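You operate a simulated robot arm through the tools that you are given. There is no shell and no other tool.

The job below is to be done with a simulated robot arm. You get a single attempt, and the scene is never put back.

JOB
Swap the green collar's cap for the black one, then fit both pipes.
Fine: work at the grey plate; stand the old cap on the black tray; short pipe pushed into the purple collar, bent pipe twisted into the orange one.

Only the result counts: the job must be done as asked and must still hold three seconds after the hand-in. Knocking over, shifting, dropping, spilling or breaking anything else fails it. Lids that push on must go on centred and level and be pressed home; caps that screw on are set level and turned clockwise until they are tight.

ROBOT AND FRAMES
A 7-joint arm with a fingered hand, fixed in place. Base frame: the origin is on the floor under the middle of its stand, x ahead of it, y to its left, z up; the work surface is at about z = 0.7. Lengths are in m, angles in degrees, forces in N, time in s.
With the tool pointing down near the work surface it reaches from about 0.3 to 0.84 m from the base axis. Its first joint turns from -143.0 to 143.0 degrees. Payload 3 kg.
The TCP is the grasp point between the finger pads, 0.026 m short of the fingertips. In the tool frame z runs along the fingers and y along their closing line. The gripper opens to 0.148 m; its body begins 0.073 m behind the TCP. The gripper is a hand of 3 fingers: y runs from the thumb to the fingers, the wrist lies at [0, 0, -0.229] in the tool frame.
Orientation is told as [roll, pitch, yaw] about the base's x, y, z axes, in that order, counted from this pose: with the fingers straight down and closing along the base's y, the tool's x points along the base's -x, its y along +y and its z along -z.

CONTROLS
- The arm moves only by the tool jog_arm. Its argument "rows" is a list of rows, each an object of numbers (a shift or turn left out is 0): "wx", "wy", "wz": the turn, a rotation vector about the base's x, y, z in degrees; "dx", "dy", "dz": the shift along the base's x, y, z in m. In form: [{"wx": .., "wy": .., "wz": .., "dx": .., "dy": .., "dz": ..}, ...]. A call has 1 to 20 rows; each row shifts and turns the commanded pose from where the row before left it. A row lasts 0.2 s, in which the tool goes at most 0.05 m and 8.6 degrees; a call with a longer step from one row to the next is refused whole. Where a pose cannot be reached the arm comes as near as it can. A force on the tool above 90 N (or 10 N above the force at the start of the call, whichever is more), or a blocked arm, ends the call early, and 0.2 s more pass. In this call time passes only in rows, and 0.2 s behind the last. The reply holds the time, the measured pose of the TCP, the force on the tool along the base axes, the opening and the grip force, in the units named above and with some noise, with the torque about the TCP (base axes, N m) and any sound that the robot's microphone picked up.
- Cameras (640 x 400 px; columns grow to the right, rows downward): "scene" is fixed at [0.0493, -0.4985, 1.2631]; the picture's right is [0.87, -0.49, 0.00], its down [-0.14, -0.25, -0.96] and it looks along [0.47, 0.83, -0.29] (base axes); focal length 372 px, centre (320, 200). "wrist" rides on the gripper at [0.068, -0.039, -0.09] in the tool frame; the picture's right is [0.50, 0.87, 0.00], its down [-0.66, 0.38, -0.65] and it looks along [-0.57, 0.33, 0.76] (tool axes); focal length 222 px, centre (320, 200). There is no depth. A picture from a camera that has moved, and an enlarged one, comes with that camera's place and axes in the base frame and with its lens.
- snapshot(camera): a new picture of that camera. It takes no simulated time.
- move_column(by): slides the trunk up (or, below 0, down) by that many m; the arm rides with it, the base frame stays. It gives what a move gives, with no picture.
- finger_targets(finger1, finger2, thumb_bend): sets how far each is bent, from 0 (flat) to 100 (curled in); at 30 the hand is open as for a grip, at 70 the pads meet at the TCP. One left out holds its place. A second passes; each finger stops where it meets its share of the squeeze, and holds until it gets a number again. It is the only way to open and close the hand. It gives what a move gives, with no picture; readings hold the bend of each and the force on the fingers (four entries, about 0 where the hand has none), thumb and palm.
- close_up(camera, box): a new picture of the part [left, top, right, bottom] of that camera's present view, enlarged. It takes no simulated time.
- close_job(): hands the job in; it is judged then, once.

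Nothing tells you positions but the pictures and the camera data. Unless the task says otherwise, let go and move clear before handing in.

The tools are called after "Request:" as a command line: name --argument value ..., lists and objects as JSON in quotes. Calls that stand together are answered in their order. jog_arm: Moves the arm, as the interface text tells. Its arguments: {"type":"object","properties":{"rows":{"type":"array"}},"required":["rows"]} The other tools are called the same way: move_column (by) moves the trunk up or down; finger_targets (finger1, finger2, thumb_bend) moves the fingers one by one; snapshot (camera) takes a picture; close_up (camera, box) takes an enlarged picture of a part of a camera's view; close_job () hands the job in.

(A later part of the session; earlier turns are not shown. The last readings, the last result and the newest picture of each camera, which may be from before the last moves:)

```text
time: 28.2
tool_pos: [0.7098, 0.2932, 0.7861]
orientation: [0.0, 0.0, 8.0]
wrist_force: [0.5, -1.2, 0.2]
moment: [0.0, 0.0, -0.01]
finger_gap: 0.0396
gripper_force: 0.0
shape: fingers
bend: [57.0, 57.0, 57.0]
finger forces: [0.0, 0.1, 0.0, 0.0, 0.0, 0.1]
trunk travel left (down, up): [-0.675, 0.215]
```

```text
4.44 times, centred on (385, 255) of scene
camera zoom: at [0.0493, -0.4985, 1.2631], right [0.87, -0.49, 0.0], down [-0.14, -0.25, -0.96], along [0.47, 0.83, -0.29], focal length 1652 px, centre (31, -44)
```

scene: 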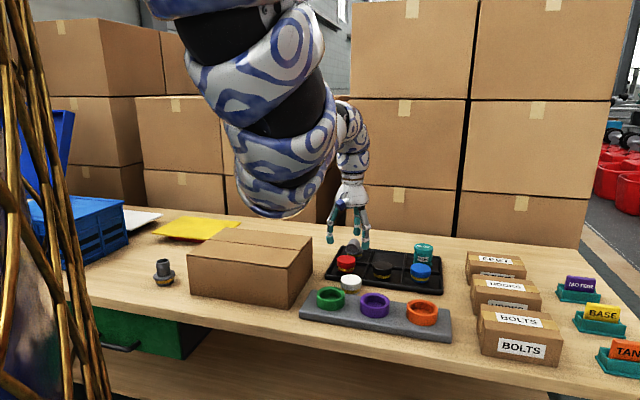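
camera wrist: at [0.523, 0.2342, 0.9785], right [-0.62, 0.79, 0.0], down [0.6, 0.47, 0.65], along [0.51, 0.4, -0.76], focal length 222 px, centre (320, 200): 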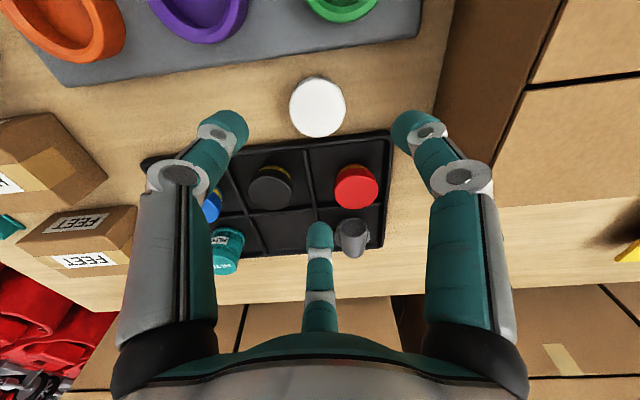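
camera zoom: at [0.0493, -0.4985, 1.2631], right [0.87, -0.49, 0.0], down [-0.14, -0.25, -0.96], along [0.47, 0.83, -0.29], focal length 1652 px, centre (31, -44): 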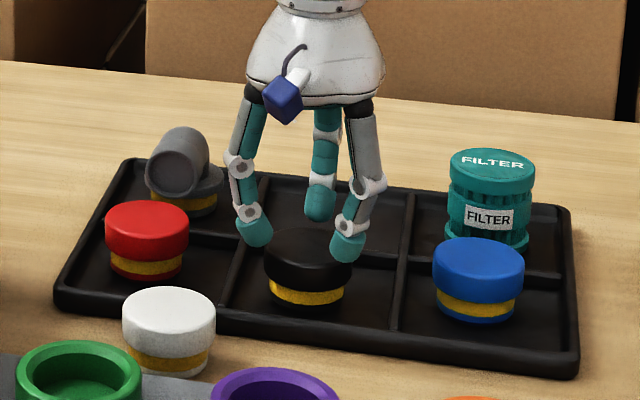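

The arm ran out of reach before getting down to the cap, stopping at z 0.786 and about 4 mm inboard. The fingers closed on air and touched nothing. I'll open, raise and retract, then lower the trunk so the arm reaches further at bench height.

Request:
finger_targets --finger1 45 --finger2 45 --thumb_bend 45

Request:
jog_arm --rows '[{"dz": 0.02}, {"dz": 0.03}, {"dz": 0.03, "dx": -0.02}, {"dz": 0.03, "dx": -0.03}, {"dx": -0.04, "dz": 0.03}, {"dx": -0.04, "dz": 0.02}, {}]'

Request:
snapshot --camera "scene"

```text
time: 29.2
tool_pos: [0.7096, 0.2931, 0.7861]
orientation: [-0.1, 0.0, 8.0]
wrist_force: [0.6, 0.4, 0.8]
moment: [-0.03, -0.03, 0.01]
finger_gap: 0.0781
gripper_force: 0.0
shape: fingers
bend: [45.0, 45.0, 45.0]
finger forces: [0.0, 0.0, 0.1, 0.0, 0.1, 0.0]
trunk travel left (down, up): [-0.675, 0.215]
```

```text
time: 30.8
tool_pos: [0.59, 0.3027, 0.9426]
orientation: [-0.2, 0.1, 8.0]
wrist_force: [-0.1, 1.2, 0.4]
moment: [-0.04, -0.02, -0.02]
finger_gap: 0.0789
gripper_force: 0.1
shape: fingers
bend: [45.0, 45.0, 45.0]
finger forces: [0.1, 0.0, 0.1, 0.0, 0.1, 0.0]
out of reach, approached as far as the arm can: row 6
trunk travel left (down, up): [-0.675, 0.215]
```

```text
taken
```

scene: 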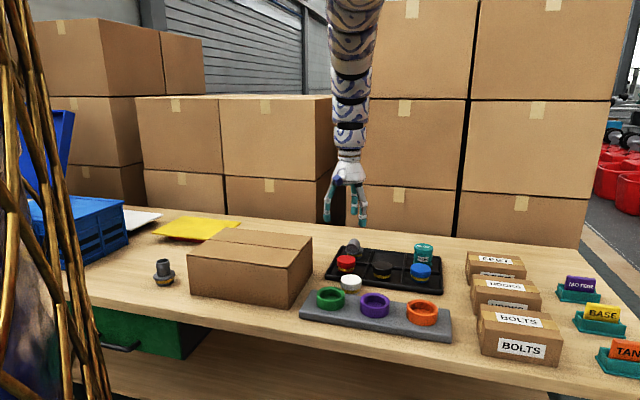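

The arm has switched to an elbow-high posture that keeps it clear of the box. Now I'll lower the trunk to gain reach, since the hand is at z 0.94 with free space below.

Request:
move_column --by -0.08

Request:
snapshot --camera "scene"

```text
time: 32.0
tool_pos: [0.591, 0.3027, 0.8623]
orientation: [0.0, 0.2, 8.0]
wrist_force: [-0.8, 0.2, -0.5]
moment: [0.03, 0.0, 0.0]
finger_gap: 0.0784
gripper_force: 0.0
shape: fingers
bend: [45.0, 45.0, 45.0]
finger forces: [0.0, 0.1, 0.1, 0.0, 0.0, 0.1]
trunk travel left (down, up): [-0.595, 0.295]
```

```text
taken
```

scene: 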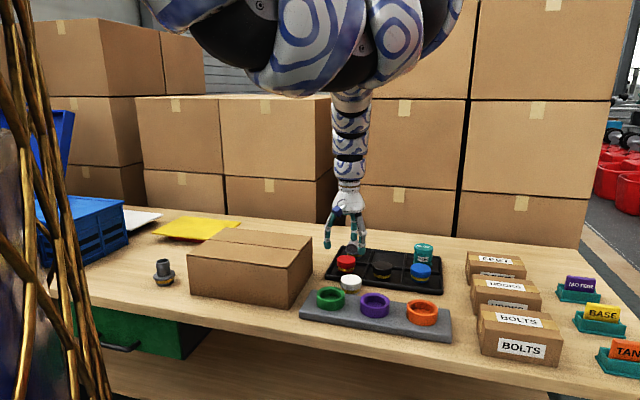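

The hand is at z 0.862 and nothing has moved on the bench. I'll try reaching over the black cap again.

Request:
jog_arm --rows '[{"dx": 0.03, "dy": -0.0013}, {"dx": 0.03, "dy": -0.0013}, {"dx": 0.03, "dy": -0.0014, "dz": -0.01}, {"dx": 0.0317, "dy": -0.0014, "dz": -0.02}, {"dz": -0.02}, {}]'

Request:
close_up --camera "wrist" --box '[190, 80, 450, 250]'

Request:
snapshot --camera "scene"

```text
time: 33.4
tool_pos: [0.713, 0.296, 0.8134]
orientation: [-0.1, 0.2, 8.0]
wrist_force: [0.2, 0.6, -0.4]
moment: [0.0, -0.01, 0.03]
finger_gap: 0.079
gripper_force: 0.0
shape: fingers
bend: [45.0, 45.0, 45.0]
finger forces: [0.0, 0.0, 0.1, 0.1, 0.0, 0.1]
trunk travel left (down, up): [-0.595, 0.295]
```

```text
2.35 times, centred on (320, 165) of wrist
camera zoom: at [0.6502, 0.2501, 0.904], right [-0.62, 0.79, 0.0], down [0.6, 0.47, 0.65], along [0.51, 0.4, -0.76], focal length 523 px, centre (320, 282)
```

zoom: 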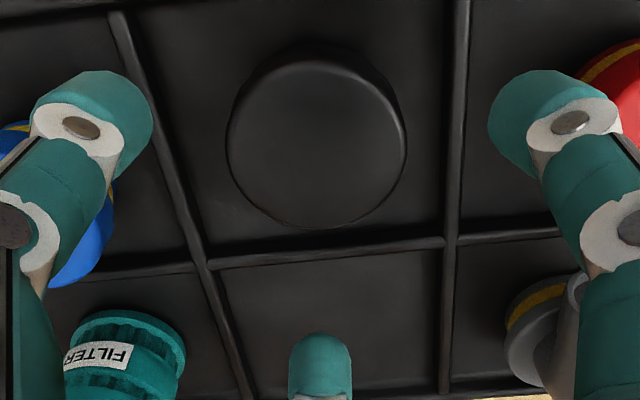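

```text
taken
```

scene: 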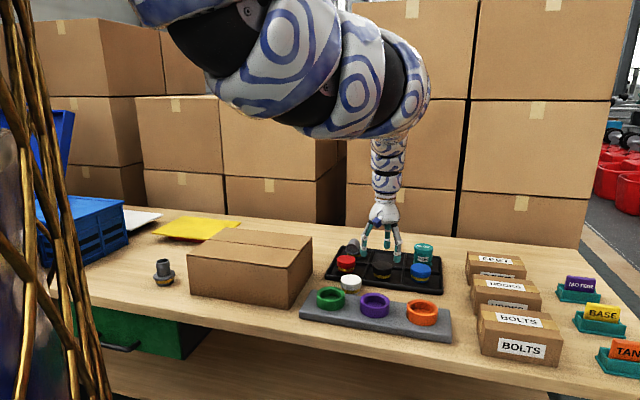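

The reach is fine in this posture. The cap is about 1.5 mm further out, so I'll correct while descending to grip height.

Request:
jog_arm --rows '[{"dx": 0.0015, "dy": -0.0003, "dz": -0.018}, {"dz": -0.016}, {"dz": -0.01}, {"dz": -0.006}, {}]'

Request:
close_up --camera "wrist" --box '[190, 80, 450, 250]'

Request:
close_up --camera "scene" --box '[330, 210, 440, 300]'

```text
time: 34.6
tool_pos: [0.7125, 0.2975, 0.7627]
orientation: [-0.1, 0.2, 8.0]
wrist_force: [0.1, -0.5, 0.7]
moment: [0.0, 0.03, 0.0]
finger_gap: 0.0785
gripper_force: 0.0
shape: fingers
bend: [45.0, 45.0, 45.0]
finger forces: [0.0, 0.0, 0.0, 0.1, 0.0, 0.1]
trunk travel left (down, up): [-0.595, 0.295]
```

```text
2.35 times, centred on (320, 165) of wrist
camera zoom: at [0.6511, 0.2499, 0.8535], right [-0.62, 0.79, 0.0], down [0.6, 0.47, 0.65], along [0.51, 0.4, -0.76], focal length 523 px, centre (320, 282)
```

zoom: 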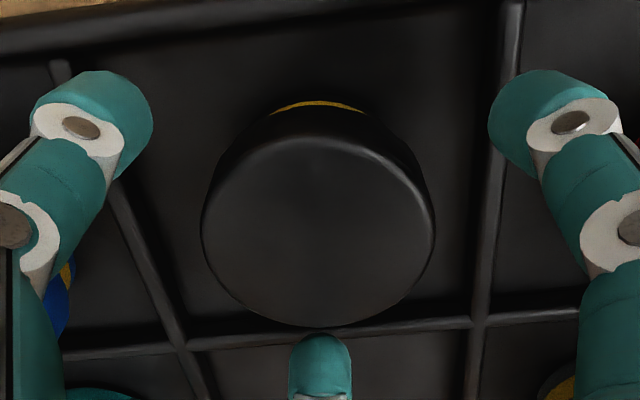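

```text
4.44 times, centred on (385, 255) of scene
camera zoom: at [0.0493, -0.4985, 1.2631], right [0.87, -0.49, 0.0], down [-0.14, -0.25, -0.96], along [0.47, 0.83, -0.29], focal length 1652 px, centre (31, -44)
```

zoom: 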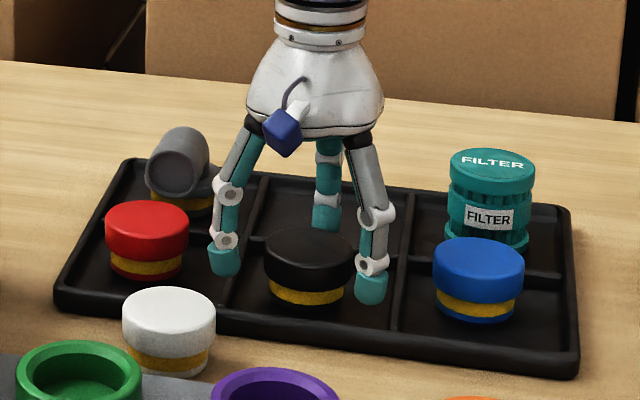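

The view matches the earlier white-cap grip exactly. I'll close on the cap, lightly first and then firmly with the balanced targets.

Request:
finger_targets --finger1 57 --finger2 57 --thumb_bend 57

Request:
finger_targets --finger1 70 --finger2 70 --thumb_bend 64

Request:
jog_arm --rows '[{"dz": 0.01}, {"dz": 0.02}, {"dz": 0.02}, {}]'

Request:
close_up --camera "scene" --box '[330, 210, 440, 300]'

Request:
close_up --camera "wrist" --box '[190, 80, 450, 250]'

```text
time: 35.6
tool_pos: [0.7121, 0.2972, 0.7632]
orientation: [-0.1, 0.2, 7.9]
wrist_force: [-0.6, 0.1, -0.3]
moment: [0.01, 0.0, 0.01]
finger_gap: 0.0474
gripper_force: 2.1
shape: fingers
bend: [54.0, 54.0, 55.0]
finger forces: [1.3, 1.6, 0.0, 0.1, 1.6, 0.1]
trunk travel left (down, up): [-0.595, 0.295]
```

```text
time: 36.6
tool_pos: [0.7128, 0.2972, 0.7638]
orientation: [-0.2, 0.2, 8.0]
wrist_force: [-0.2, 0.4, 0.8]
moment: [0.03, 0.02, 0.02]
finger_gap: 0.0451
gripper_force: 16.5
shape: fingers
bend: [55.0, 54.0, 58.0]
finger forces: [11.0, 10.9, 0.0, 0.0, 11.3, 0.0]
trunk travel left (down, up): [-0.595, 0.295]
```

```text
time: 37.6
tool_pos: [0.7132, 0.2972, 0.8151]
orientation: [0.0, 0.2, 8.0]
wrist_force: [-0.4, -0.1, 0.0]
moment: [0.0, 0.02, 0.0]
finger_gap: 0.0449
gripper_force: 16.9
shape: fingers
bend: [55.0, 55.0, 58.0]
finger forces: [11.0, 10.8, 0.0, 0.0, 11.4, 0.0]
trunk travel left (down, up): [-0.595, 0.295]
```

```text
4.44 times, centred on (385, 255) of scene
camera zoom: at [0.0493, -0.4985, 1.2631], right [0.87, -0.49, 0.0], down [-0.14, -0.25, -0.96], along [0.47, 0.83, -0.29], focal length 1652 px, centre (31, -44)
```

zoom: 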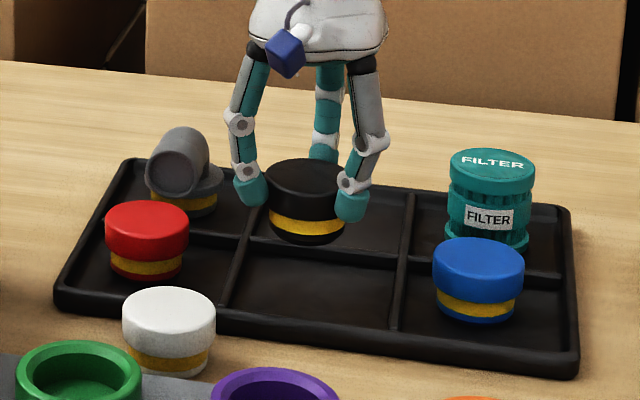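

```text
2.35 times, centred on (320, 165) of wrist
camera zoom: at [0.6512, 0.251, 0.9048], right [-0.62, 0.79, 0.0], down [0.6, 0.47, 0.65], along [0.51, 0.4, -0.76], focal length 523 px, centre (320, 282)
```

zoom: 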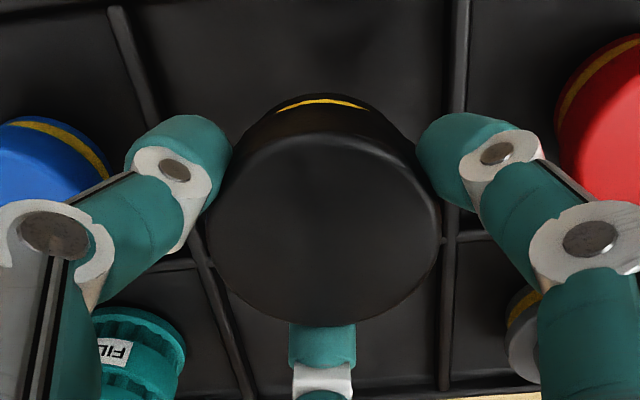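

The black cap is in hand, level and centred, and its neighbours are untouched. I'll raise it and carry it above the green collar.

Request:
jog_arm --rows '[{"dz": 0.025}, {"dz": 0.025}, {"dx": -0.0375, "dy": -0.0118}, {"dx": -0.0375, "dy": -0.0118}, {"dx": -0.0375, "dy": -0.0118}, {"dx": -0.0375, "dy": -0.0118}, {"dx": -0.0375, "dy": -0.0118}, {"dx": -0.037, "dy": -0.012}, {}]'

Request:
snapshot --camera "wrist"

Request:
snapshot --camera "scene"

```text
time: 39.6
tool_pos: [0.5483, 0.2891, 0.8058]
orientation: [-0.2, 0.3, 8.0]
wrist_force: [-0.3, 0.1, -0.5]
moment: [-0.04, 0.0, -0.02]
finger_gap: 0.0447
gripper_force: 16.2
shape: fingers
bend: [55.0, 55.0, 58.0]
finger forces: [10.9, 10.7, 0.0, 0.0, 10.9, 0.1]
out of reach, approached as far as the arm can: row 5, 6, 7, 8
trunk travel left (down, up): [-0.595, 0.295]
```

```text
taken
camera wrist: at [0.4869, 0.2421, 0.8964], right [-0.62, 0.79, 0.0], down [0.6, 0.47, 0.65], along [0.51, 0.4, -0.76], focal length 222 px, centre (320, 200)
```

wrist: 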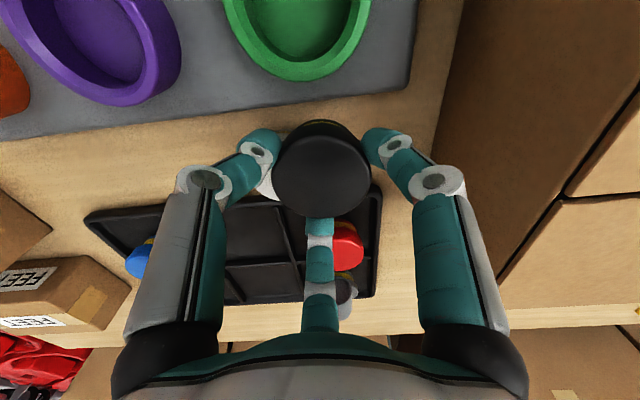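

```text
taken
```

scene: 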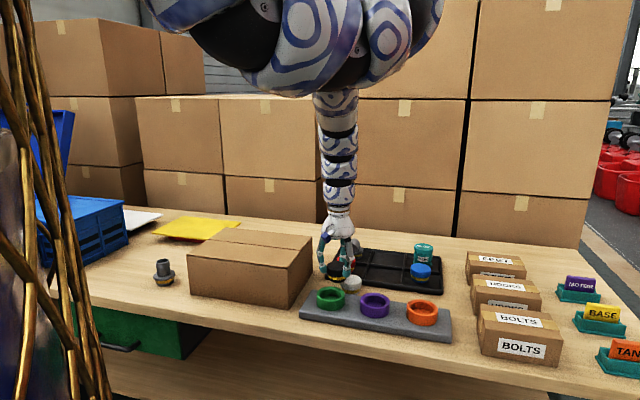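

The arm hit an inner reach limit and sagged to z 0.806, with the black cap just clear of the white one; the forces read about zero, so nothing was touched. I'll raise the trunk back up, which lifts the hand straight up and restores near-side reach.

Request:
move_column --by 0.08

Request:
snapshot --camera "scene"

Request:
snapshot --camera "wrist"

```text
time: 40.7
tool_pos: [0.5484, 0.2884, 0.8855]
orientation: [-0.2, 0.3, 8.0]
wrist_force: [0.3, -0.1, 0.1]
moment: [0.02, 0.04, 0.0]
finger_gap: 0.0447
gripper_force: 15.7
shape: fingers
bend: [55.0, 55.0, 58.0]
finger forces: [10.9, 10.7, 0.1, 0.0, 10.9, 0.1]
trunk travel left (down, up): [-0.675, 0.215]
```

```text
taken
```

scene: 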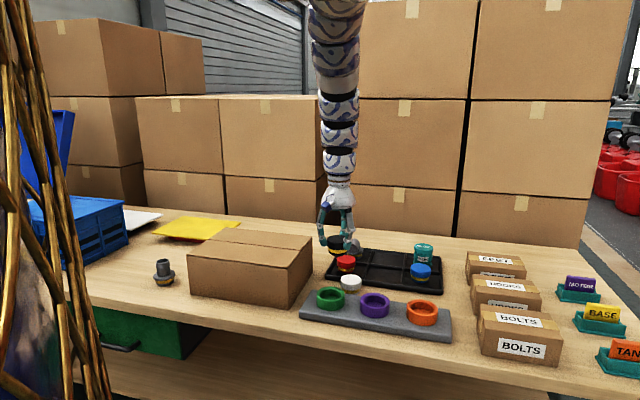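

```text
taken
camera wrist: at [0.4869, 0.2422, 0.9763], right [-0.62, 0.79, 0.0], down [0.6, 0.47, 0.65], along [0.51, 0.4, -0.76], focal length 222 px, centre (320, 200)
```

wrist: 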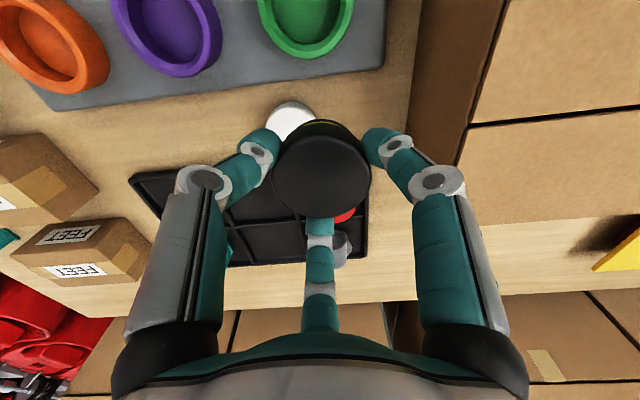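

The white cap still stands and all is in order. I'll raise the trunk further so the near-side positions over the plate are comfortably inside the arm's range.

Request:
move_column --by 0.14

Request:
jog_arm --rows '[{"dz": -0.02}, {"dz": -0.02}, {"dx": -0.01, "dy": -0.01, "dz": -0.02}, {"dx": -0.01, "dy": -0.01, "dz": -0.02}, {}]'

Request:
snapshot --camera "scene"

```text
time: 42.4
tool_pos: [0.5486, 0.2891, 1.0255]
orientation: [-0.2, 0.4, 8.0]
wrist_force: [0.1, -0.4, -0.6]
moment: [0.01, 0.01, -0.03]
finger_gap: 0.0448
gripper_force: 16.0
shape: fingers
bend: [55.0, 55.0, 58.0]
finger forces: [10.9, 10.7, 0.1, 0.0, 10.9, 0.0]
trunk travel left (down, up): [-0.815, 0.075]
```

```text
time: 43.6
tool_pos: [0.5295, 0.2713, 0.9474]
orientation: [-0.2, 0.3, 8.0]
wrist_force: [-0.3, 0.4, -0.5]
moment: [0.03, 0.0, 0.0]
finger_gap: 0.0445
gripper_force: 16.3
shape: fingers
bend: [55.0, 55.0, 58.0]
finger forces: [11.0, 10.6, 0.0, 0.0, 10.8, 0.1]
trunk travel left (down, up): [-0.815, 0.075]
```

```text
taken
```

scene: 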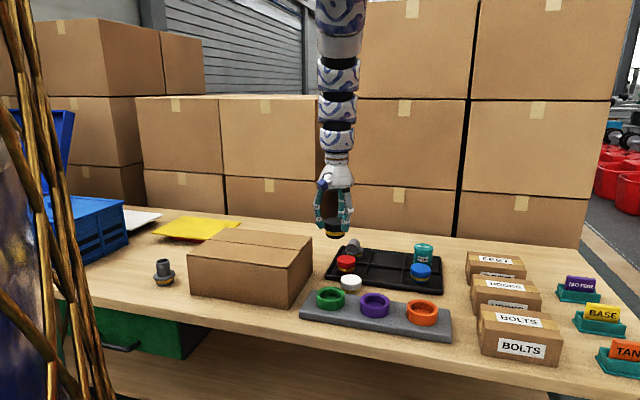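

The posture is good here. I'll move over the green collar, removing the slight 0.3° tilt on the way.

Request:
jog_arm --rows '[{"dx": -0.0135, "dy": -0.0145, "dz": -0.025, "wx": 0.2, "wy": -0.3}, {"dx": -0.0135, "dy": -0.0145, "dz": -0.025}, {"dx": -0.0135, "dy": -0.014, "dz": -0.025}, {}]'

Request:
snapshot --camera "wrist"

Request:
close_up --camera "scene" --box '[285, 210, 395, 320]'

```text
time: 44.6
tool_pos: [0.489, 0.226, 0.8725]
orientation: [0.1, -0.1, 8.0]
wrist_force: [0.5, -0.4, -0.6]
moment: [0.01, 0.0, 0.02]
finger_gap: 0.0446
gripper_force: 16.5
shape: fingers
bend: [55.0, 55.0, 58.0]
finger forces: [11.0, 10.6, 0.0, 0.0, 10.9, 0.1]
trunk travel left (down, up): [-0.815, 0.075]
```

```text
taken
camera wrist: at [0.4264, 0.1794, 0.9623], right [-0.62, 0.79, 0.0], down [0.6, 0.47, 0.65], along [0.52, 0.4, -0.76], focal length 222 px, centre (320, 200)
```

wrist: 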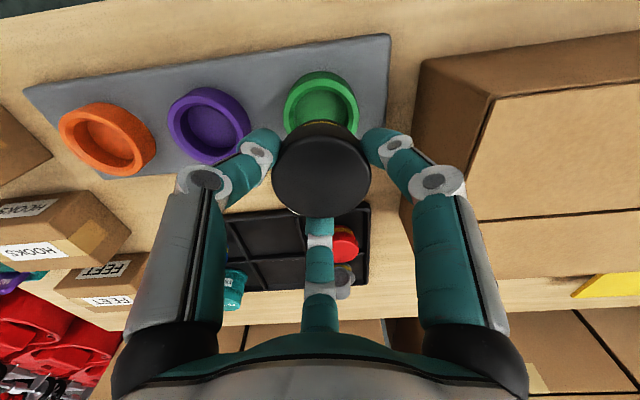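

```text
3.64 times, centred on (340, 265) of scene
camera zoom: at [0.0493, -0.4985, 1.2631], right [0.87, -0.49, 0.0], down [-0.14, -0.25, -0.96], along [0.47, 0.83, -0.29], focal length 1352 px, centre (247, -36)
```

zoom: 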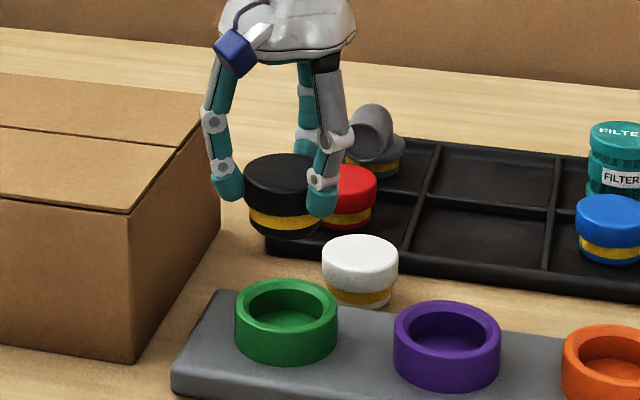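

I'll zoom the wrist view on the green collar for a precise centre, and the scene view as a second bearing.

Request:
close_up --camera "wrist" --box '[260, 55, 388, 135]'

Request:
close_up --camera "scene" --box '[300, 275, 364, 325]'

```text
5.00 times, centred on (324, 95) of wrist
camera zoom: at [0.4264, 0.1794, 0.9623], right [-0.62, 0.79, 0.0], down [0.6, 0.47, 0.65], along [0.52, 0.4, -0.76], focal length 1111 px, centre (300, 725)
```

zoom: 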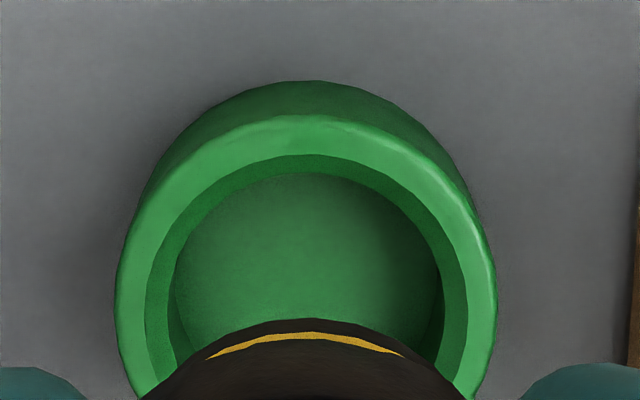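

```text
8.00 times, centred on (332, 300) of scene
camera zoom: at [0.0493, -0.4985, 1.2631], right [0.87, -0.49, 0.0], down [-0.14, -0.25, -0.96], along [0.47, 0.83, -0.29], focal length 2974 px, centre (224, -600)
```

zoom: 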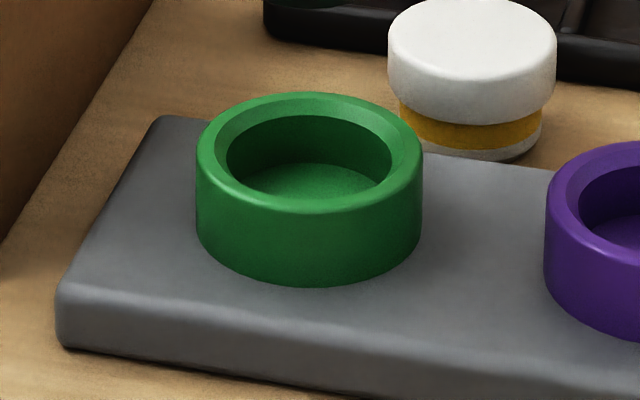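

Allowing for perspective, the green collar centre is near (0.4907, 0.230), so I need to shift about 3 mm. I'll descend to just above the rim and check alignment again.

Request:
jog_arm --rows '[{"dx": 0.0028, "dy": 0.0018, "dz": -0.02}, {"dz": -0.02}, {"dz": -0.015}, {}]'

Request:
close_up --camera "wrist" --box '[240, 70, 400, 220]'

Request:
close_up --camera "scene" --box '[290, 250, 370, 320]'

```text
time: 45.6
tool_pos: [0.4883, 0.2279, 0.8155]
orientation: [-0.1, 0.0, 8.0]
wrist_force: [0.7, -0.6, 0.0]
moment: [0.0, 0.01, 0.02]
finger_gap: 0.0447
gripper_force: 16.1
shape: fingers
bend: [55.0, 55.0, 58.0]
finger forces: [11.0, 10.4, 0.1, 0.0, 10.7, 0.0]
trunk travel left (down, up): [-0.815, 0.075]
```

```text
2.67 times, centred on (320, 145) of wrist
camera zoom: at [0.4272, 0.1805, 0.9061], right [-0.62, 0.79, 0.0], down [0.6, 0.47, 0.65], along [0.52, 0.4, -0.76], focal length 592 px, centre (320, 347)
```

zoom: 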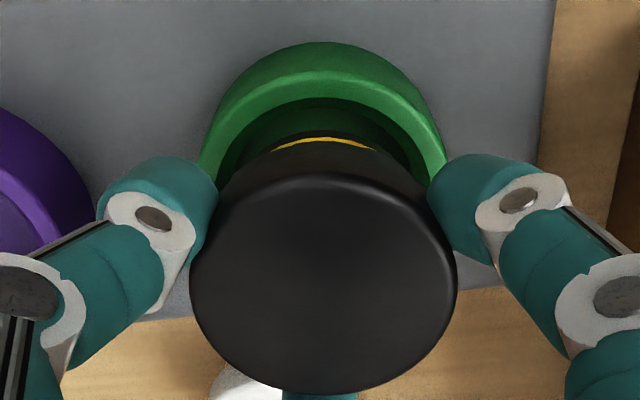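

```text
5.71 times, centred on (330, 285) of scene
camera zoom: at [0.0493, -0.4985, 1.2631], right [0.87, -0.49, 0.0], down [-0.14, -0.25, -0.96], along [0.47, 0.83, -0.29], focal length 2125 px, centre (263, -286)
```

zoom: 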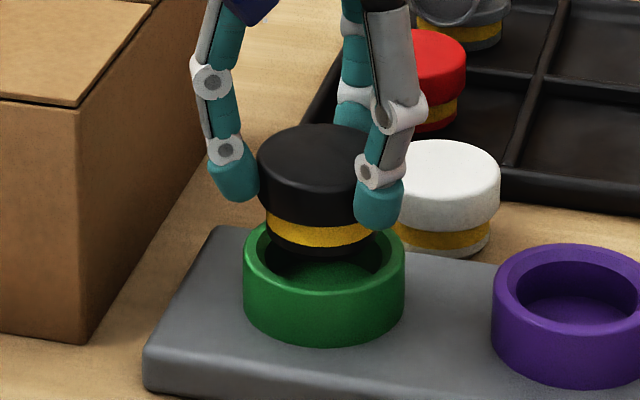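

The cap is about 2 mm short of the collar axis. I'll nudge outward and look again before inserting.

Request:
jog_arm --rows '[{"dx": 0.002, "dy": 0.0009}, {"dz": -0.002}, {}]'

Request:
close_up --camera "wrist" --box '[240, 70, 400, 220]'

Request:
close_up --camera "scene" --box '[300, 260, 364, 316]'

```text
time: 46.4
tool_pos: [0.4927, 0.2294, 0.814]
orientation: [0.0, 0.0, 8.0]
wrist_force: [0.9, 0.2, -0.1]
moment: [-0.01, -0.02, 0.0]
finger_gap: 0.0447
gripper_force: 16.6
shape: fingers
bend: [55.0, 55.0, 58.0]
finger forces: [11.0, 10.5, 0.1, 0.0, 10.7, 0.1]
trunk travel left (down, up): [-0.815, 0.075]
```

```text
2.67 times, centred on (320, 145) of wrist
camera zoom: at [0.4304, 0.182, 0.9043], right [-0.62, 0.79, 0.0], down [0.6, 0.47, 0.65], along [0.52, 0.4, -0.76], focal length 592 px, centre (320, 347)
```

zoom: 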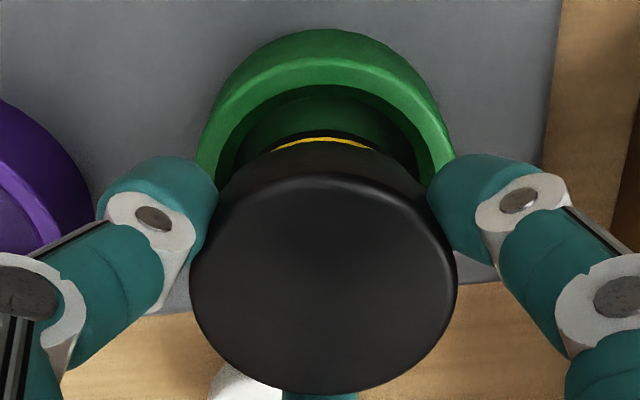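

```text
7.14 times, centred on (332, 288) of scene
camera zoom: at [0.0493, -0.4985, 1.2631], right [0.87, -0.49, 0.0], down [-0.14, -0.25, -0.96], along [0.47, 0.83, -0.29], focal length 2656 px, centre (234, -429)
```

zoom: 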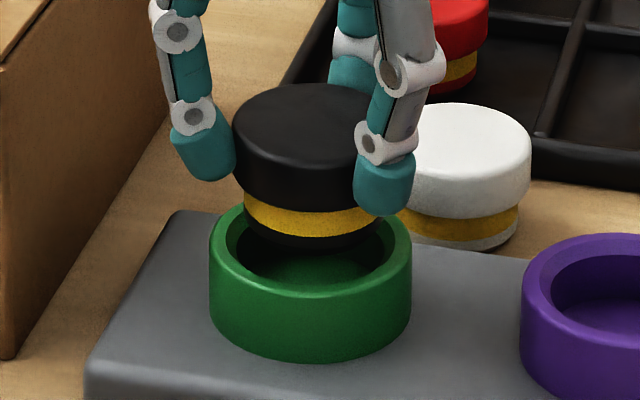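

Alignment is within about 1 mm and the collar has a chamfer. I'll back off 1 mm in x and start lowering gently.

Request:
jog_arm --rows '[{"dx": -0.001, "dy": 0.0002, "dz": -0.002}, {"dz": -0.003}, {"dz": -0.003}, {"dz": -0.003}, {}]'

Request:
close_up --camera "scene" --box '[300, 260, 364, 316]'

```text
time: 47.6
tool_pos: [0.4927, 0.2289, 0.8031]
orientation: [0.0, 0.0, 7.9]
wrist_force: [-0.4, -0.5, 0.1]
moment: [0.03, -0.01, 0.01]
finger_gap: 0.0446
gripper_force: 16.0
shape: fingers
bend: [55.0, 55.0, 58.0]
finger forces: [11.1, 10.5, 0.0, 0.0, 10.8, 0.0]
trunk travel left (down, up): [-0.815, 0.075]
```

```text
7.14 times, centred on (332, 288) of scene
camera zoom: at [0.0493, -0.4985, 1.2631], right [0.87, -0.49, 0.0], down [-0.14, -0.25, -0.96], along [0.47, 0.83, -0.29], focal length 2656 px, centre (234, -429)
```

zoom: 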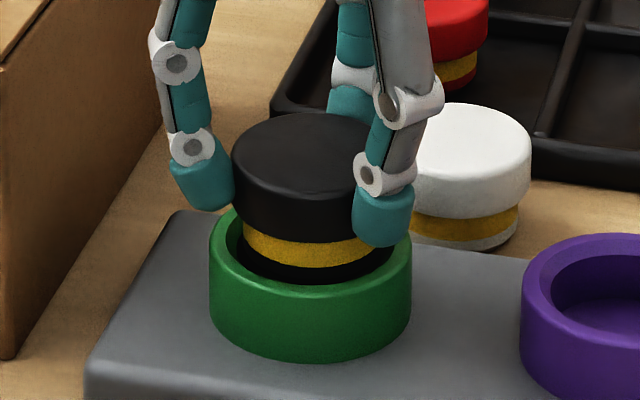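

The spigot is entering with no side force. I'll continue down until it seats.

Request:
jog_arm --rows '[{"dz": -0.003}, {"dz": -0.003}, {"dz": -0.003}, {}]'

Request:
jog_arm --rows '[{"dz": -0.002}, {"dz": -0.002}, {"dz": -0.002}, {}]'

Request:
close_up --camera "scene" --box '[300, 260, 364, 316]'

```text
time: 48.6
tool_pos: [0.491, 0.228, 0.793]
orientation: [0.0, 0.0, 8.0]
wrist_force: [-0.1, -0.8, -0.7]
moment: [0.04, -0.01, 0.02]
finger_gap: 0.0447
gripper_force: 17.5
shape: fingers
bend: [55.0, 55.0, 58.0]
finger forces: [11.7, 11.3, 0.0, 0.1, 11.4, 0.0]
trunk travel left (down, up): [-0.815, 0.075]
```

```text
time: 49.6
tool_pos: [0.492, 0.2277, 0.7878]
orientation: [-0.1, 0.0, 8.0]
wrist_force: [0.0, 1.5, -4.5]
moment: [-0.05, 0.02, -0.01]
finger_gap: 0.0448
gripper_force: 16.3
shape: fingers
bend: [55.0, 55.0, 58.0]
finger forces: [11.3, 11.0, 0.0, 0.0, 10.6, 0.0]
trunk travel left (down, up): [-0.815, 0.075]
```

```text
7.14 times, centred on (332, 288) of scene
camera zoom: at [0.0493, -0.4985, 1.2631], right [0.87, -0.49, 0.0], down [-0.14, -0.25, -0.96], along [0.47, 0.83, -0.29], focal length 2656 px, centre (234, -429)
```

zoom: 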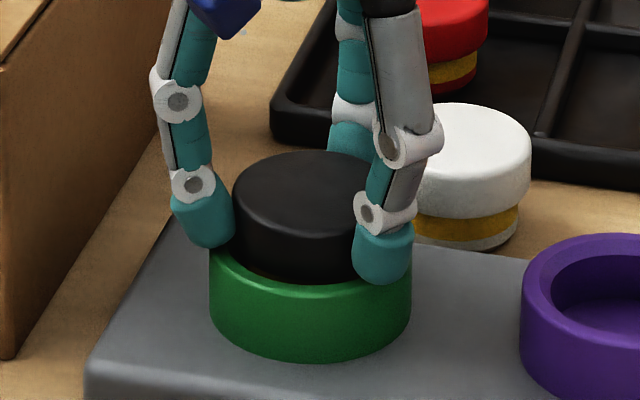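

The cap is nearly home, with only a sliver of the yellow band showing. I'll press on in 1 mm steps and watch for the stop.

Request:
jog_arm --rows '[{"dz": -0.001}, {"dz": -0.001}, {}]'

Request:
jog_arm --rows '[{"dz": -0.001}, {"dz": -0.001}, {}]'

Request:
close_up --camera "scene" --box '[300, 260, 364, 316]'

```text
time: 50.4
tool_pos: [0.4931, 0.2283, 0.7858]
orientation: [0.0, 0.0, 8.0]
wrist_force: [-0.8, -0.3, 9.2]
moment: [-0.06, 0.07, -0.04]
finger_gap: 0.0449
gripper_force: 17.7
shape: fingers
bend: [55.0, 55.0, 58.0]
finger forces: [12.6, 11.2, 0.0, 0.0, 11.9, 0.1]
trunk travel left (down, up): [-0.815, 0.075]
```

```text
time: 51.2
tool_pos: [0.4922, 0.2289, 0.7851]
orientation: [0.0, -0.3, 8.0]
wrist_force: [0.9, -0.1, 26.4]
moment: [-0.03, 0.05, 0.03]
finger_gap: 0.0448
gripper_force: 20.2
shape: fingers
bend: [55.0, 55.0, 58.0]
finger forces: [13.8, 13.2, 0.1, 0.1, 13.5, 0.0]
trunk travel left (down, up): [-0.815, 0.075]
```

```text
7.14 times, centred on (332, 288) of scene
camera zoom: at [0.0493, -0.4985, 1.2631], right [0.87, -0.49, 0.0], down [-0.14, -0.25, -0.96], along [0.47, 0.83, -0.29], focal length 2656 px, centre (234, -429)
```

zoom: 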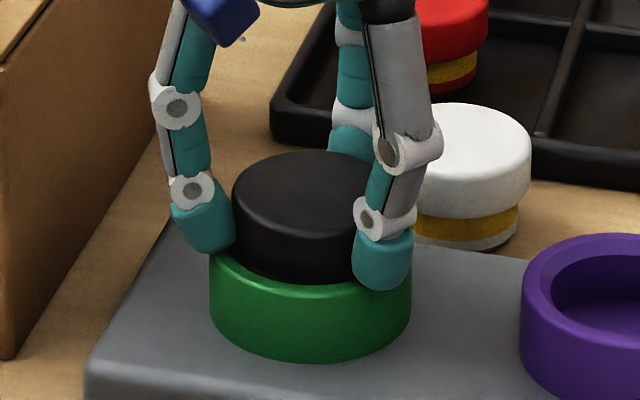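

The cap meets a firm stop with 26 N, and its top sits at the same height the white one did. As insurance I'll give it a small clockwise turn under light pressure to learn how it behaves.

Request:
jog_arm --rows '[{"wz": -4}, {"wz": -4}, {"wz": -4}, {"wz": -4}, {}]'

Request:
close_up --camera "scene" --box '[300, 260, 364, 316]'

Request:
close_up --camera "wrist" --box '[240, 70, 400, 220]'

```text
time: 52.4
tool_pos: [0.4932, 0.2293, 0.7848]
orientation: [0.0, -0.1, -8.0]
wrist_force: [7.5, 1.7, 23.7]
moment: [0.26, -0.1, 0.44]
finger_gap: 0.0404
gripper_force: 25.0
shape: fingers
bend: [55.0, 55.0, 58.0]
finger forces: [20.1, 16.7, 0.0, 0.1, 13.1, 0.0]
trunk travel left (down, up): [-0.815, 0.075]
```

```text
7.14 times, centred on (332, 288) of scene
camera zoom: at [0.0493, -0.4985, 1.2631], right [0.87, -0.49, 0.0], down [-0.14, -0.25, -0.96], along [0.47, 0.83, -0.29], focal length 2656 px, centre (234, -429)
```

zoom: 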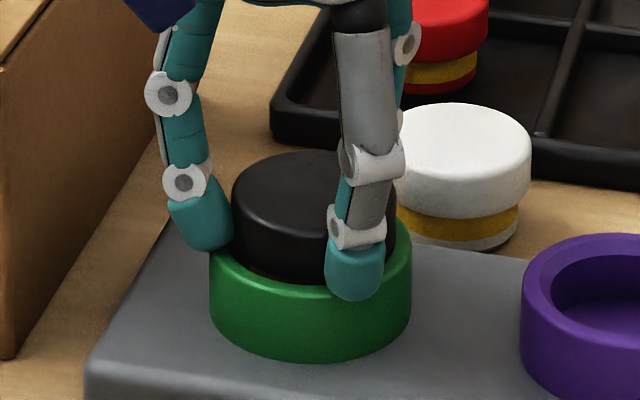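

```text
2.67 times, centred on (320, 145) of wrist
camera zoom: at [0.4187, 0.2008, 0.8739], right [-0.37, 0.93, 0.0], down [0.7, 0.28, 0.65], along [0.61, 0.24, -0.76], focal length 592 px, centre (320, 347)
```

zoom: 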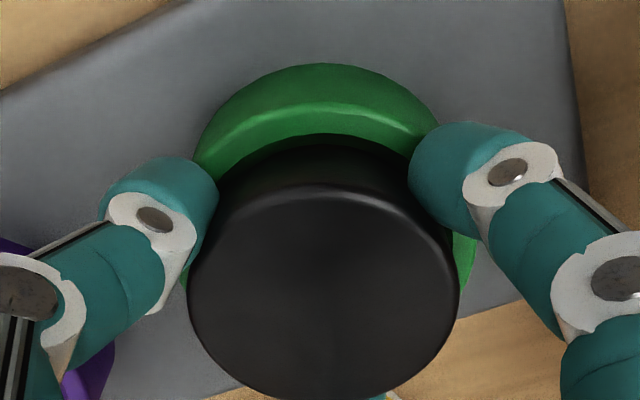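

Turning meets a steady friction torque of about 0.4 N·m, which fits a push-fit cap. I'll release, rise, then press the top with closed fingers to make sure it's home.

Request:
jog_arm --rows '[{"dz": 0.002}, {}]'

Request:
finger_targets --finger1 45 --finger2 45 --thumb_bend 45

Request:
jog_arm --rows '[{"dz": 0.02}, {"dz": 0.03}, {}]'

Request:
close_up --camera "scene" --box '[300, 260, 364, 316]'

Request:
close_up --camera "wrist" --box '[220, 50, 420, 200]'

```text
time: 53.0
tool_pos: [0.4912, 0.2297, 0.7849]
orientation: [-0.2, 0.1, -8.0]
wrist_force: [6.0, 1.6, 2.4]
moment: [0.15, -0.26, 0.36]
finger_gap: 0.0404
gripper_force: 17.0
shape: fingers
bend: [56.0, 55.0, 58.0]
finger forces: [10.9, 14.0, 0.0, 0.1, 10.2, 0.0]
trunk travel left (down, up): [-0.815, 0.075]
```

```text
time: 54.0
tool_pos: [0.4915, 0.2293, 0.7857]
orientation: [0.0, 0.0, -8.0]
wrist_force: [-0.1, -0.3, 0.2]
moment: [0.01, -0.01, 0.01]
finger_gap: 0.0779
gripper_force: 0.1
shape: fingers
bend: [45.0, 45.0, 45.0]
finger forces: [0.1, 0.0, 0.1, 0.1, 0.0, 0.0]
trunk travel left (down, up): [-0.815, 0.075]
```

```text
time: 54.8
tool_pos: [0.4915, 0.2281, 0.8334]
orientation: [-0.1, 0.0, -8.0]
wrist_force: [-0.3, 0.9, 0.4]
moment: [0.0, 0.02, 0.02]
finger_gap: 0.0783
gripper_force: 0.0
shape: fingers
bend: [45.0, 45.0, 45.0]
finger forces: [0.1, 0.1, 0.0, 0.0, 0.0, 0.0]
trunk travel left (down, up): [-0.815, 0.075]
```

```text
7.14 times, centred on (332, 288) of scene
camera zoom: at [0.0493, -0.4985, 1.2631], right [0.87, -0.49, 0.0], down [-0.14, -0.25, -0.96], along [0.47, 0.83, -0.29], focal length 2656 px, centre (234, -429)
```

zoom: 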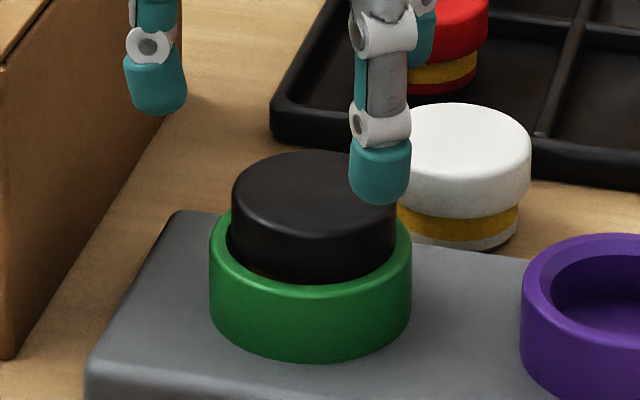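

```text
2.67 times, centred on (320, 125) of wrist
camera zoom: at [0.4183, 0.2003, 0.9229], right [-0.37, 0.93, 0.0], down [0.7, 0.28, 0.65], along [0.61, 0.24, -0.76], focal length 592 px, centre (320, 400)
```

zoom: 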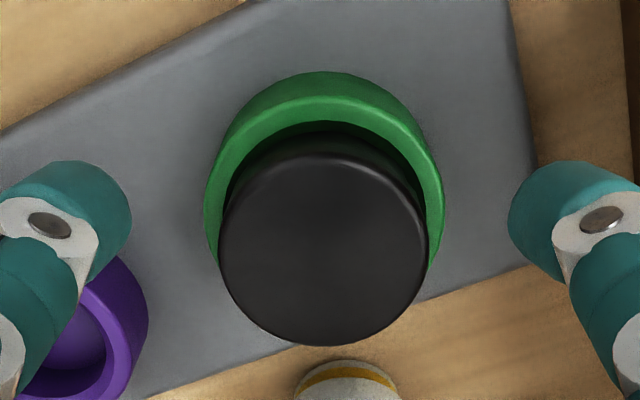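

A thin yellow sliver seems visible at the front left. I'll zoom in to judge whether the cap is fully home.

Request:
close_up --camera "scene" --box '[315, 280, 347, 305]'

Request:
close_up --camera "wrist" --box '[280, 80, 360, 140]'

```text
16.00 times, centred on (331, 292) of scene
camera zoom: at [0.0493, -0.4985, 1.2631], right [0.87, -0.49, 0.0], down [-0.14, -0.25, -0.96], along [0.47, 0.83, -0.29], focal length 5949 px, centre (144, -1280)
```

zoom: 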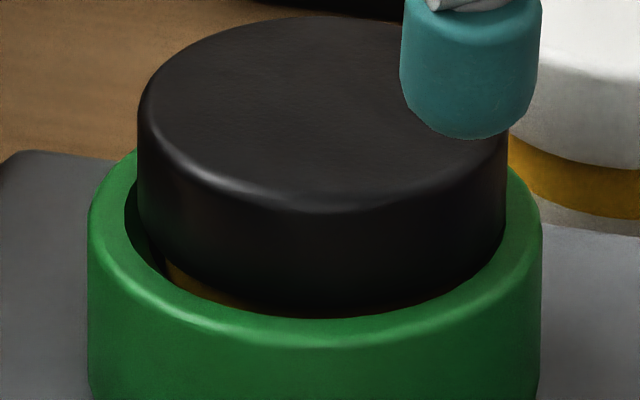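

```text
6.67 times, centred on (320, 110) of wrist
camera zoom: at [0.4183, 0.2003, 0.9229], right [-0.37, 0.93, 0.0], down [0.7, 0.28, 0.65], along [0.61, 0.24, -0.76], focal length 1481 px, centre (320, 800)
```

zoom: 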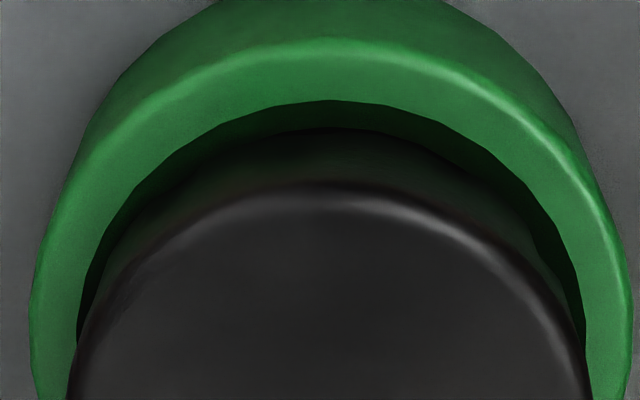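

The cap sits about 1 mm off-centre with a sliver of band showing, so it needs a firm press from above. I'll close the fingers into a fist above it first and check the tip height.

Request:
finger_targets --finger1 68 --finger2 68 --thumb_bend 68

Request:
close_up --camera "scene" --box '[290, 230, 380, 310]'

Request:
snapshot --camera "wrist"

```text
time: 55.8
tool_pos: [0.4906, 0.2286, 0.8336]
orientation: [0.0, 0.0, -8.0]
wrist_force: [-0.6, -0.6, 0.1]
moment: [0.0, 0.0, -0.05]
finger_gap: 0.0052
gripper_force: 0.0
shape: fingers
bend: [68.0, 68.0, 68.0]
finger forces: [0.0, 0.0, 0.0, 0.0, 0.0, 0.1]
trunk travel left (down, up): [-0.815, 0.075]
```

```text
5.00 times, centred on (335, 270) of scene
camera zoom: at [0.0493, -0.4985, 1.2631], right [0.87, -0.49, 0.0], down [-0.14, -0.25, -0.96], along [0.47, 0.83, -0.29], focal length 1859 px, centre (245, -150)
```

zoom: 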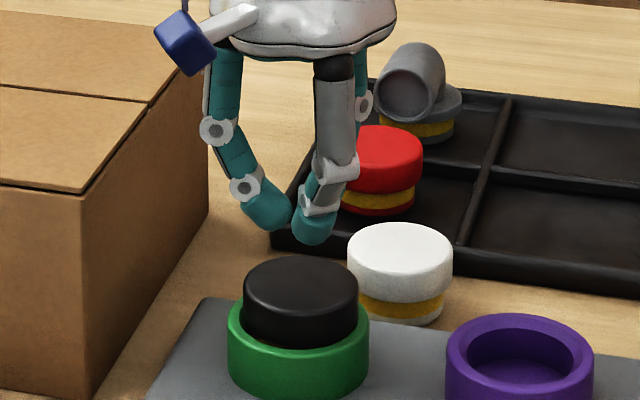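

```text
taken
camera wrist: at [0.4182, 0.2003, 0.9229], right [-0.37, 0.93, 0.0], down [0.7, 0.28, 0.65], along [0.61, 0.24, -0.76], focal length 222 px, centre (320, 200)
```

wrist: 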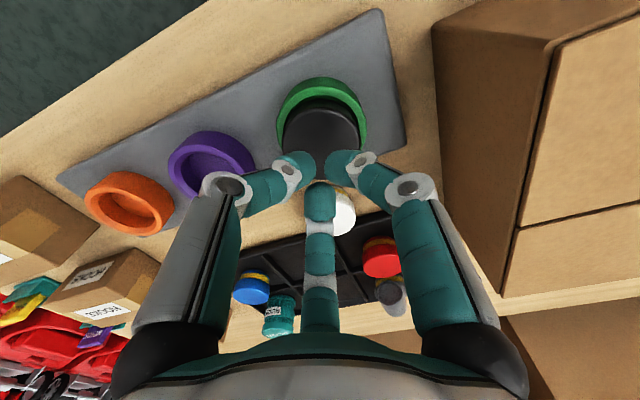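

The closed fingertips hang about 35 mm below the TCP. I'll come down onto the cap centre in small steps and press.

Request:
jog_arm --rows '[{"dz": -0.01}, {"dz": -0.01}, {"dz": -0.004}, {}]'

Request:
jog_arm --rows '[{"dz": -0.002}, {"dz": -0.002}, {"dz": -0.002}, {}]'

Request:
close_up --camera "scene" --box '[300, 260, 364, 316]'

```text
time: 56.8
tool_pos: [0.4925, 0.2279, 0.8112]
orientation: [0.0, 0.0, -8.0]
wrist_force: [0.1, -0.5, -0.3]
moment: [0.0, -0.05, 0.01]
finger_gap: 0.0053
gripper_force: 0.1
shape: fingers
bend: [68.0, 68.0, 68.0]
finger forces: [0.1, 0.0, 0.1, 0.0, 0.0, 0.1]
trunk travel left (down, up): [-0.815, 0.075]
```

```text
time: 57.8
tool_pos: [0.4923, 0.2277, 0.8065]
orientation: [0.0, 0.0, -7.9]
wrist_force: [-0.5, 0.5, 0.6]
moment: [0.0, 0.0, 0.03]
finger_gap: 0.0051
gripper_force: 0.0
shape: fingers
bend: [68.0, 68.0, 68.0]
finger forces: [0.0, 0.0, 0.0, 0.0, 0.0, 0.1]
trunk travel left (down, up): [-0.815, 0.075]
```

```text
7.14 times, centred on (332, 288) of scene
camera zoom: at [0.0493, -0.4985, 1.2631], right [0.87, -0.49, 0.0], down [-0.14, -0.25, -0.96], along [0.47, 0.83, -0.29], focal length 2656 px, centre (234, -429)
```

zoom: 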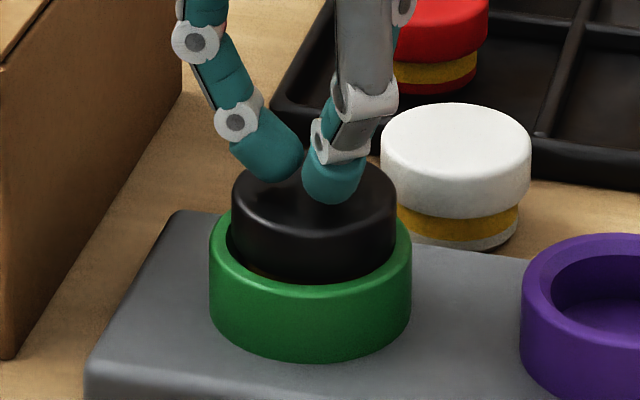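

Not touching yet at z 0.8065. I'll continue down in 1–2 mm steps to make contact.

Request:
jog_arm --rows '[{"dz": -0.002}, {"dz": -0.002}, {"dz": -0.001}, {}]'

Request:
jog_arm --rows '[{"dz": -0.001}, {"dz": -0.001}, {}]'

```text
time: 58.8
tool_pos: [0.4932, 0.229, 0.8015]
orientation: [0.0, 0.0, -8.0]
wrist_force: [-0.5, 0.5, 4.0]
moment: [0.0, 0.02, 0.0]
finger_gap: 0.005
gripper_force: 2.1
shape: fingers
bend: [68.0, 68.0, 68.0]
finger forces: [1.5, 1.1, 0.1, 0.0, 1.6, 0.0]
trunk travel left (down, up): [-0.815, 0.075]
```

```text
time: 59.6
tool_pos: [0.4917, 0.2286, 0.8007]
orientation: [0.1, -0.1, -8.0]
wrist_force: [0.7, -2.5, 23.6]
moment: [-0.21, -0.03, 0.0]
finger_gap: 0.0033
gripper_force: 11.9
shape: fingers
bend: [68.0, 68.0, 68.0]
finger forces: [3.4, 6.2, 0.0, 0.0, 14.1, 0.1]
trunk travel left (down, up): [-0.815, 0.075]
```

There's contact with 24 N. I'll press a little harder.

Request:
jog_arm --rows '[{"dz": -0.001}, {"dz": -0.001}, {}]'

Request:
jog_arm --rows '[{"dz": -0.001}, {"dz": -0.001}, {}]'

Request:
close_up --camera "scene" --box '[300, 260, 364, 316]'

```text
time: 60.4
tool_pos: [0.4918, 0.2273, 0.7978]
orientation: [0.0, -0.1, -8.0]
wrist_force: [1.7, -5.5, 48.7]
moment: [-0.33, 0.04, -0.02]
finger_gap: 0.0007
gripper_force: 24.9
shape: fingers
bend: [71.0, 71.0, 72.0]
finger forces: [9.2, 12.4, 0.1, 0.0, 28.3, 0.1]
trunk travel left (down, up): [-0.815, 0.075]
```

```text
time: 61.2
tool_pos: [0.4923, 0.2286, 0.7975]
orientation: [0.0, -0.3, -8.0]
wrist_force: [2.8, -7.7, 69.3]
moment: [-0.41, -0.06, 0.0]
finger_gap: 0.0001
gripper_force: 37.0
shape: fingers
bend: [71.0, 72.0, 73.0]
finger forces: [12.9, 21.3, 0.1, 0.0, 39.3, 0.0]
trunk travel left (down, up): [-0.815, 0.075]
```

```text
7.14 times, centred on (332, 288) of scene
camera zoom: at [0.0493, -0.4985, 1.2631], right [0.87, -0.49, 0.0], down [-0.14, -0.25, -0.96], along [0.47, 0.83, -0.29], focal length 2656 px, centre (234, -429)
```

zoom: 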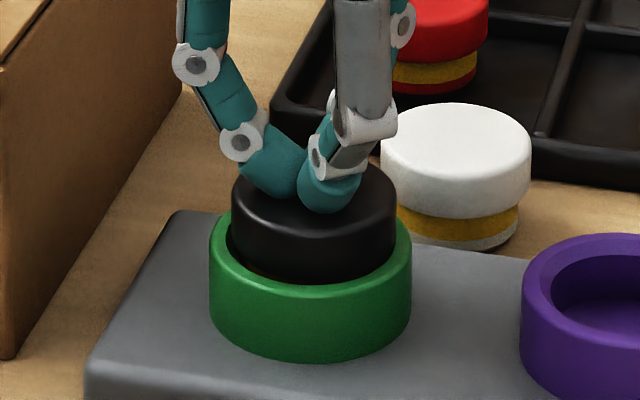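

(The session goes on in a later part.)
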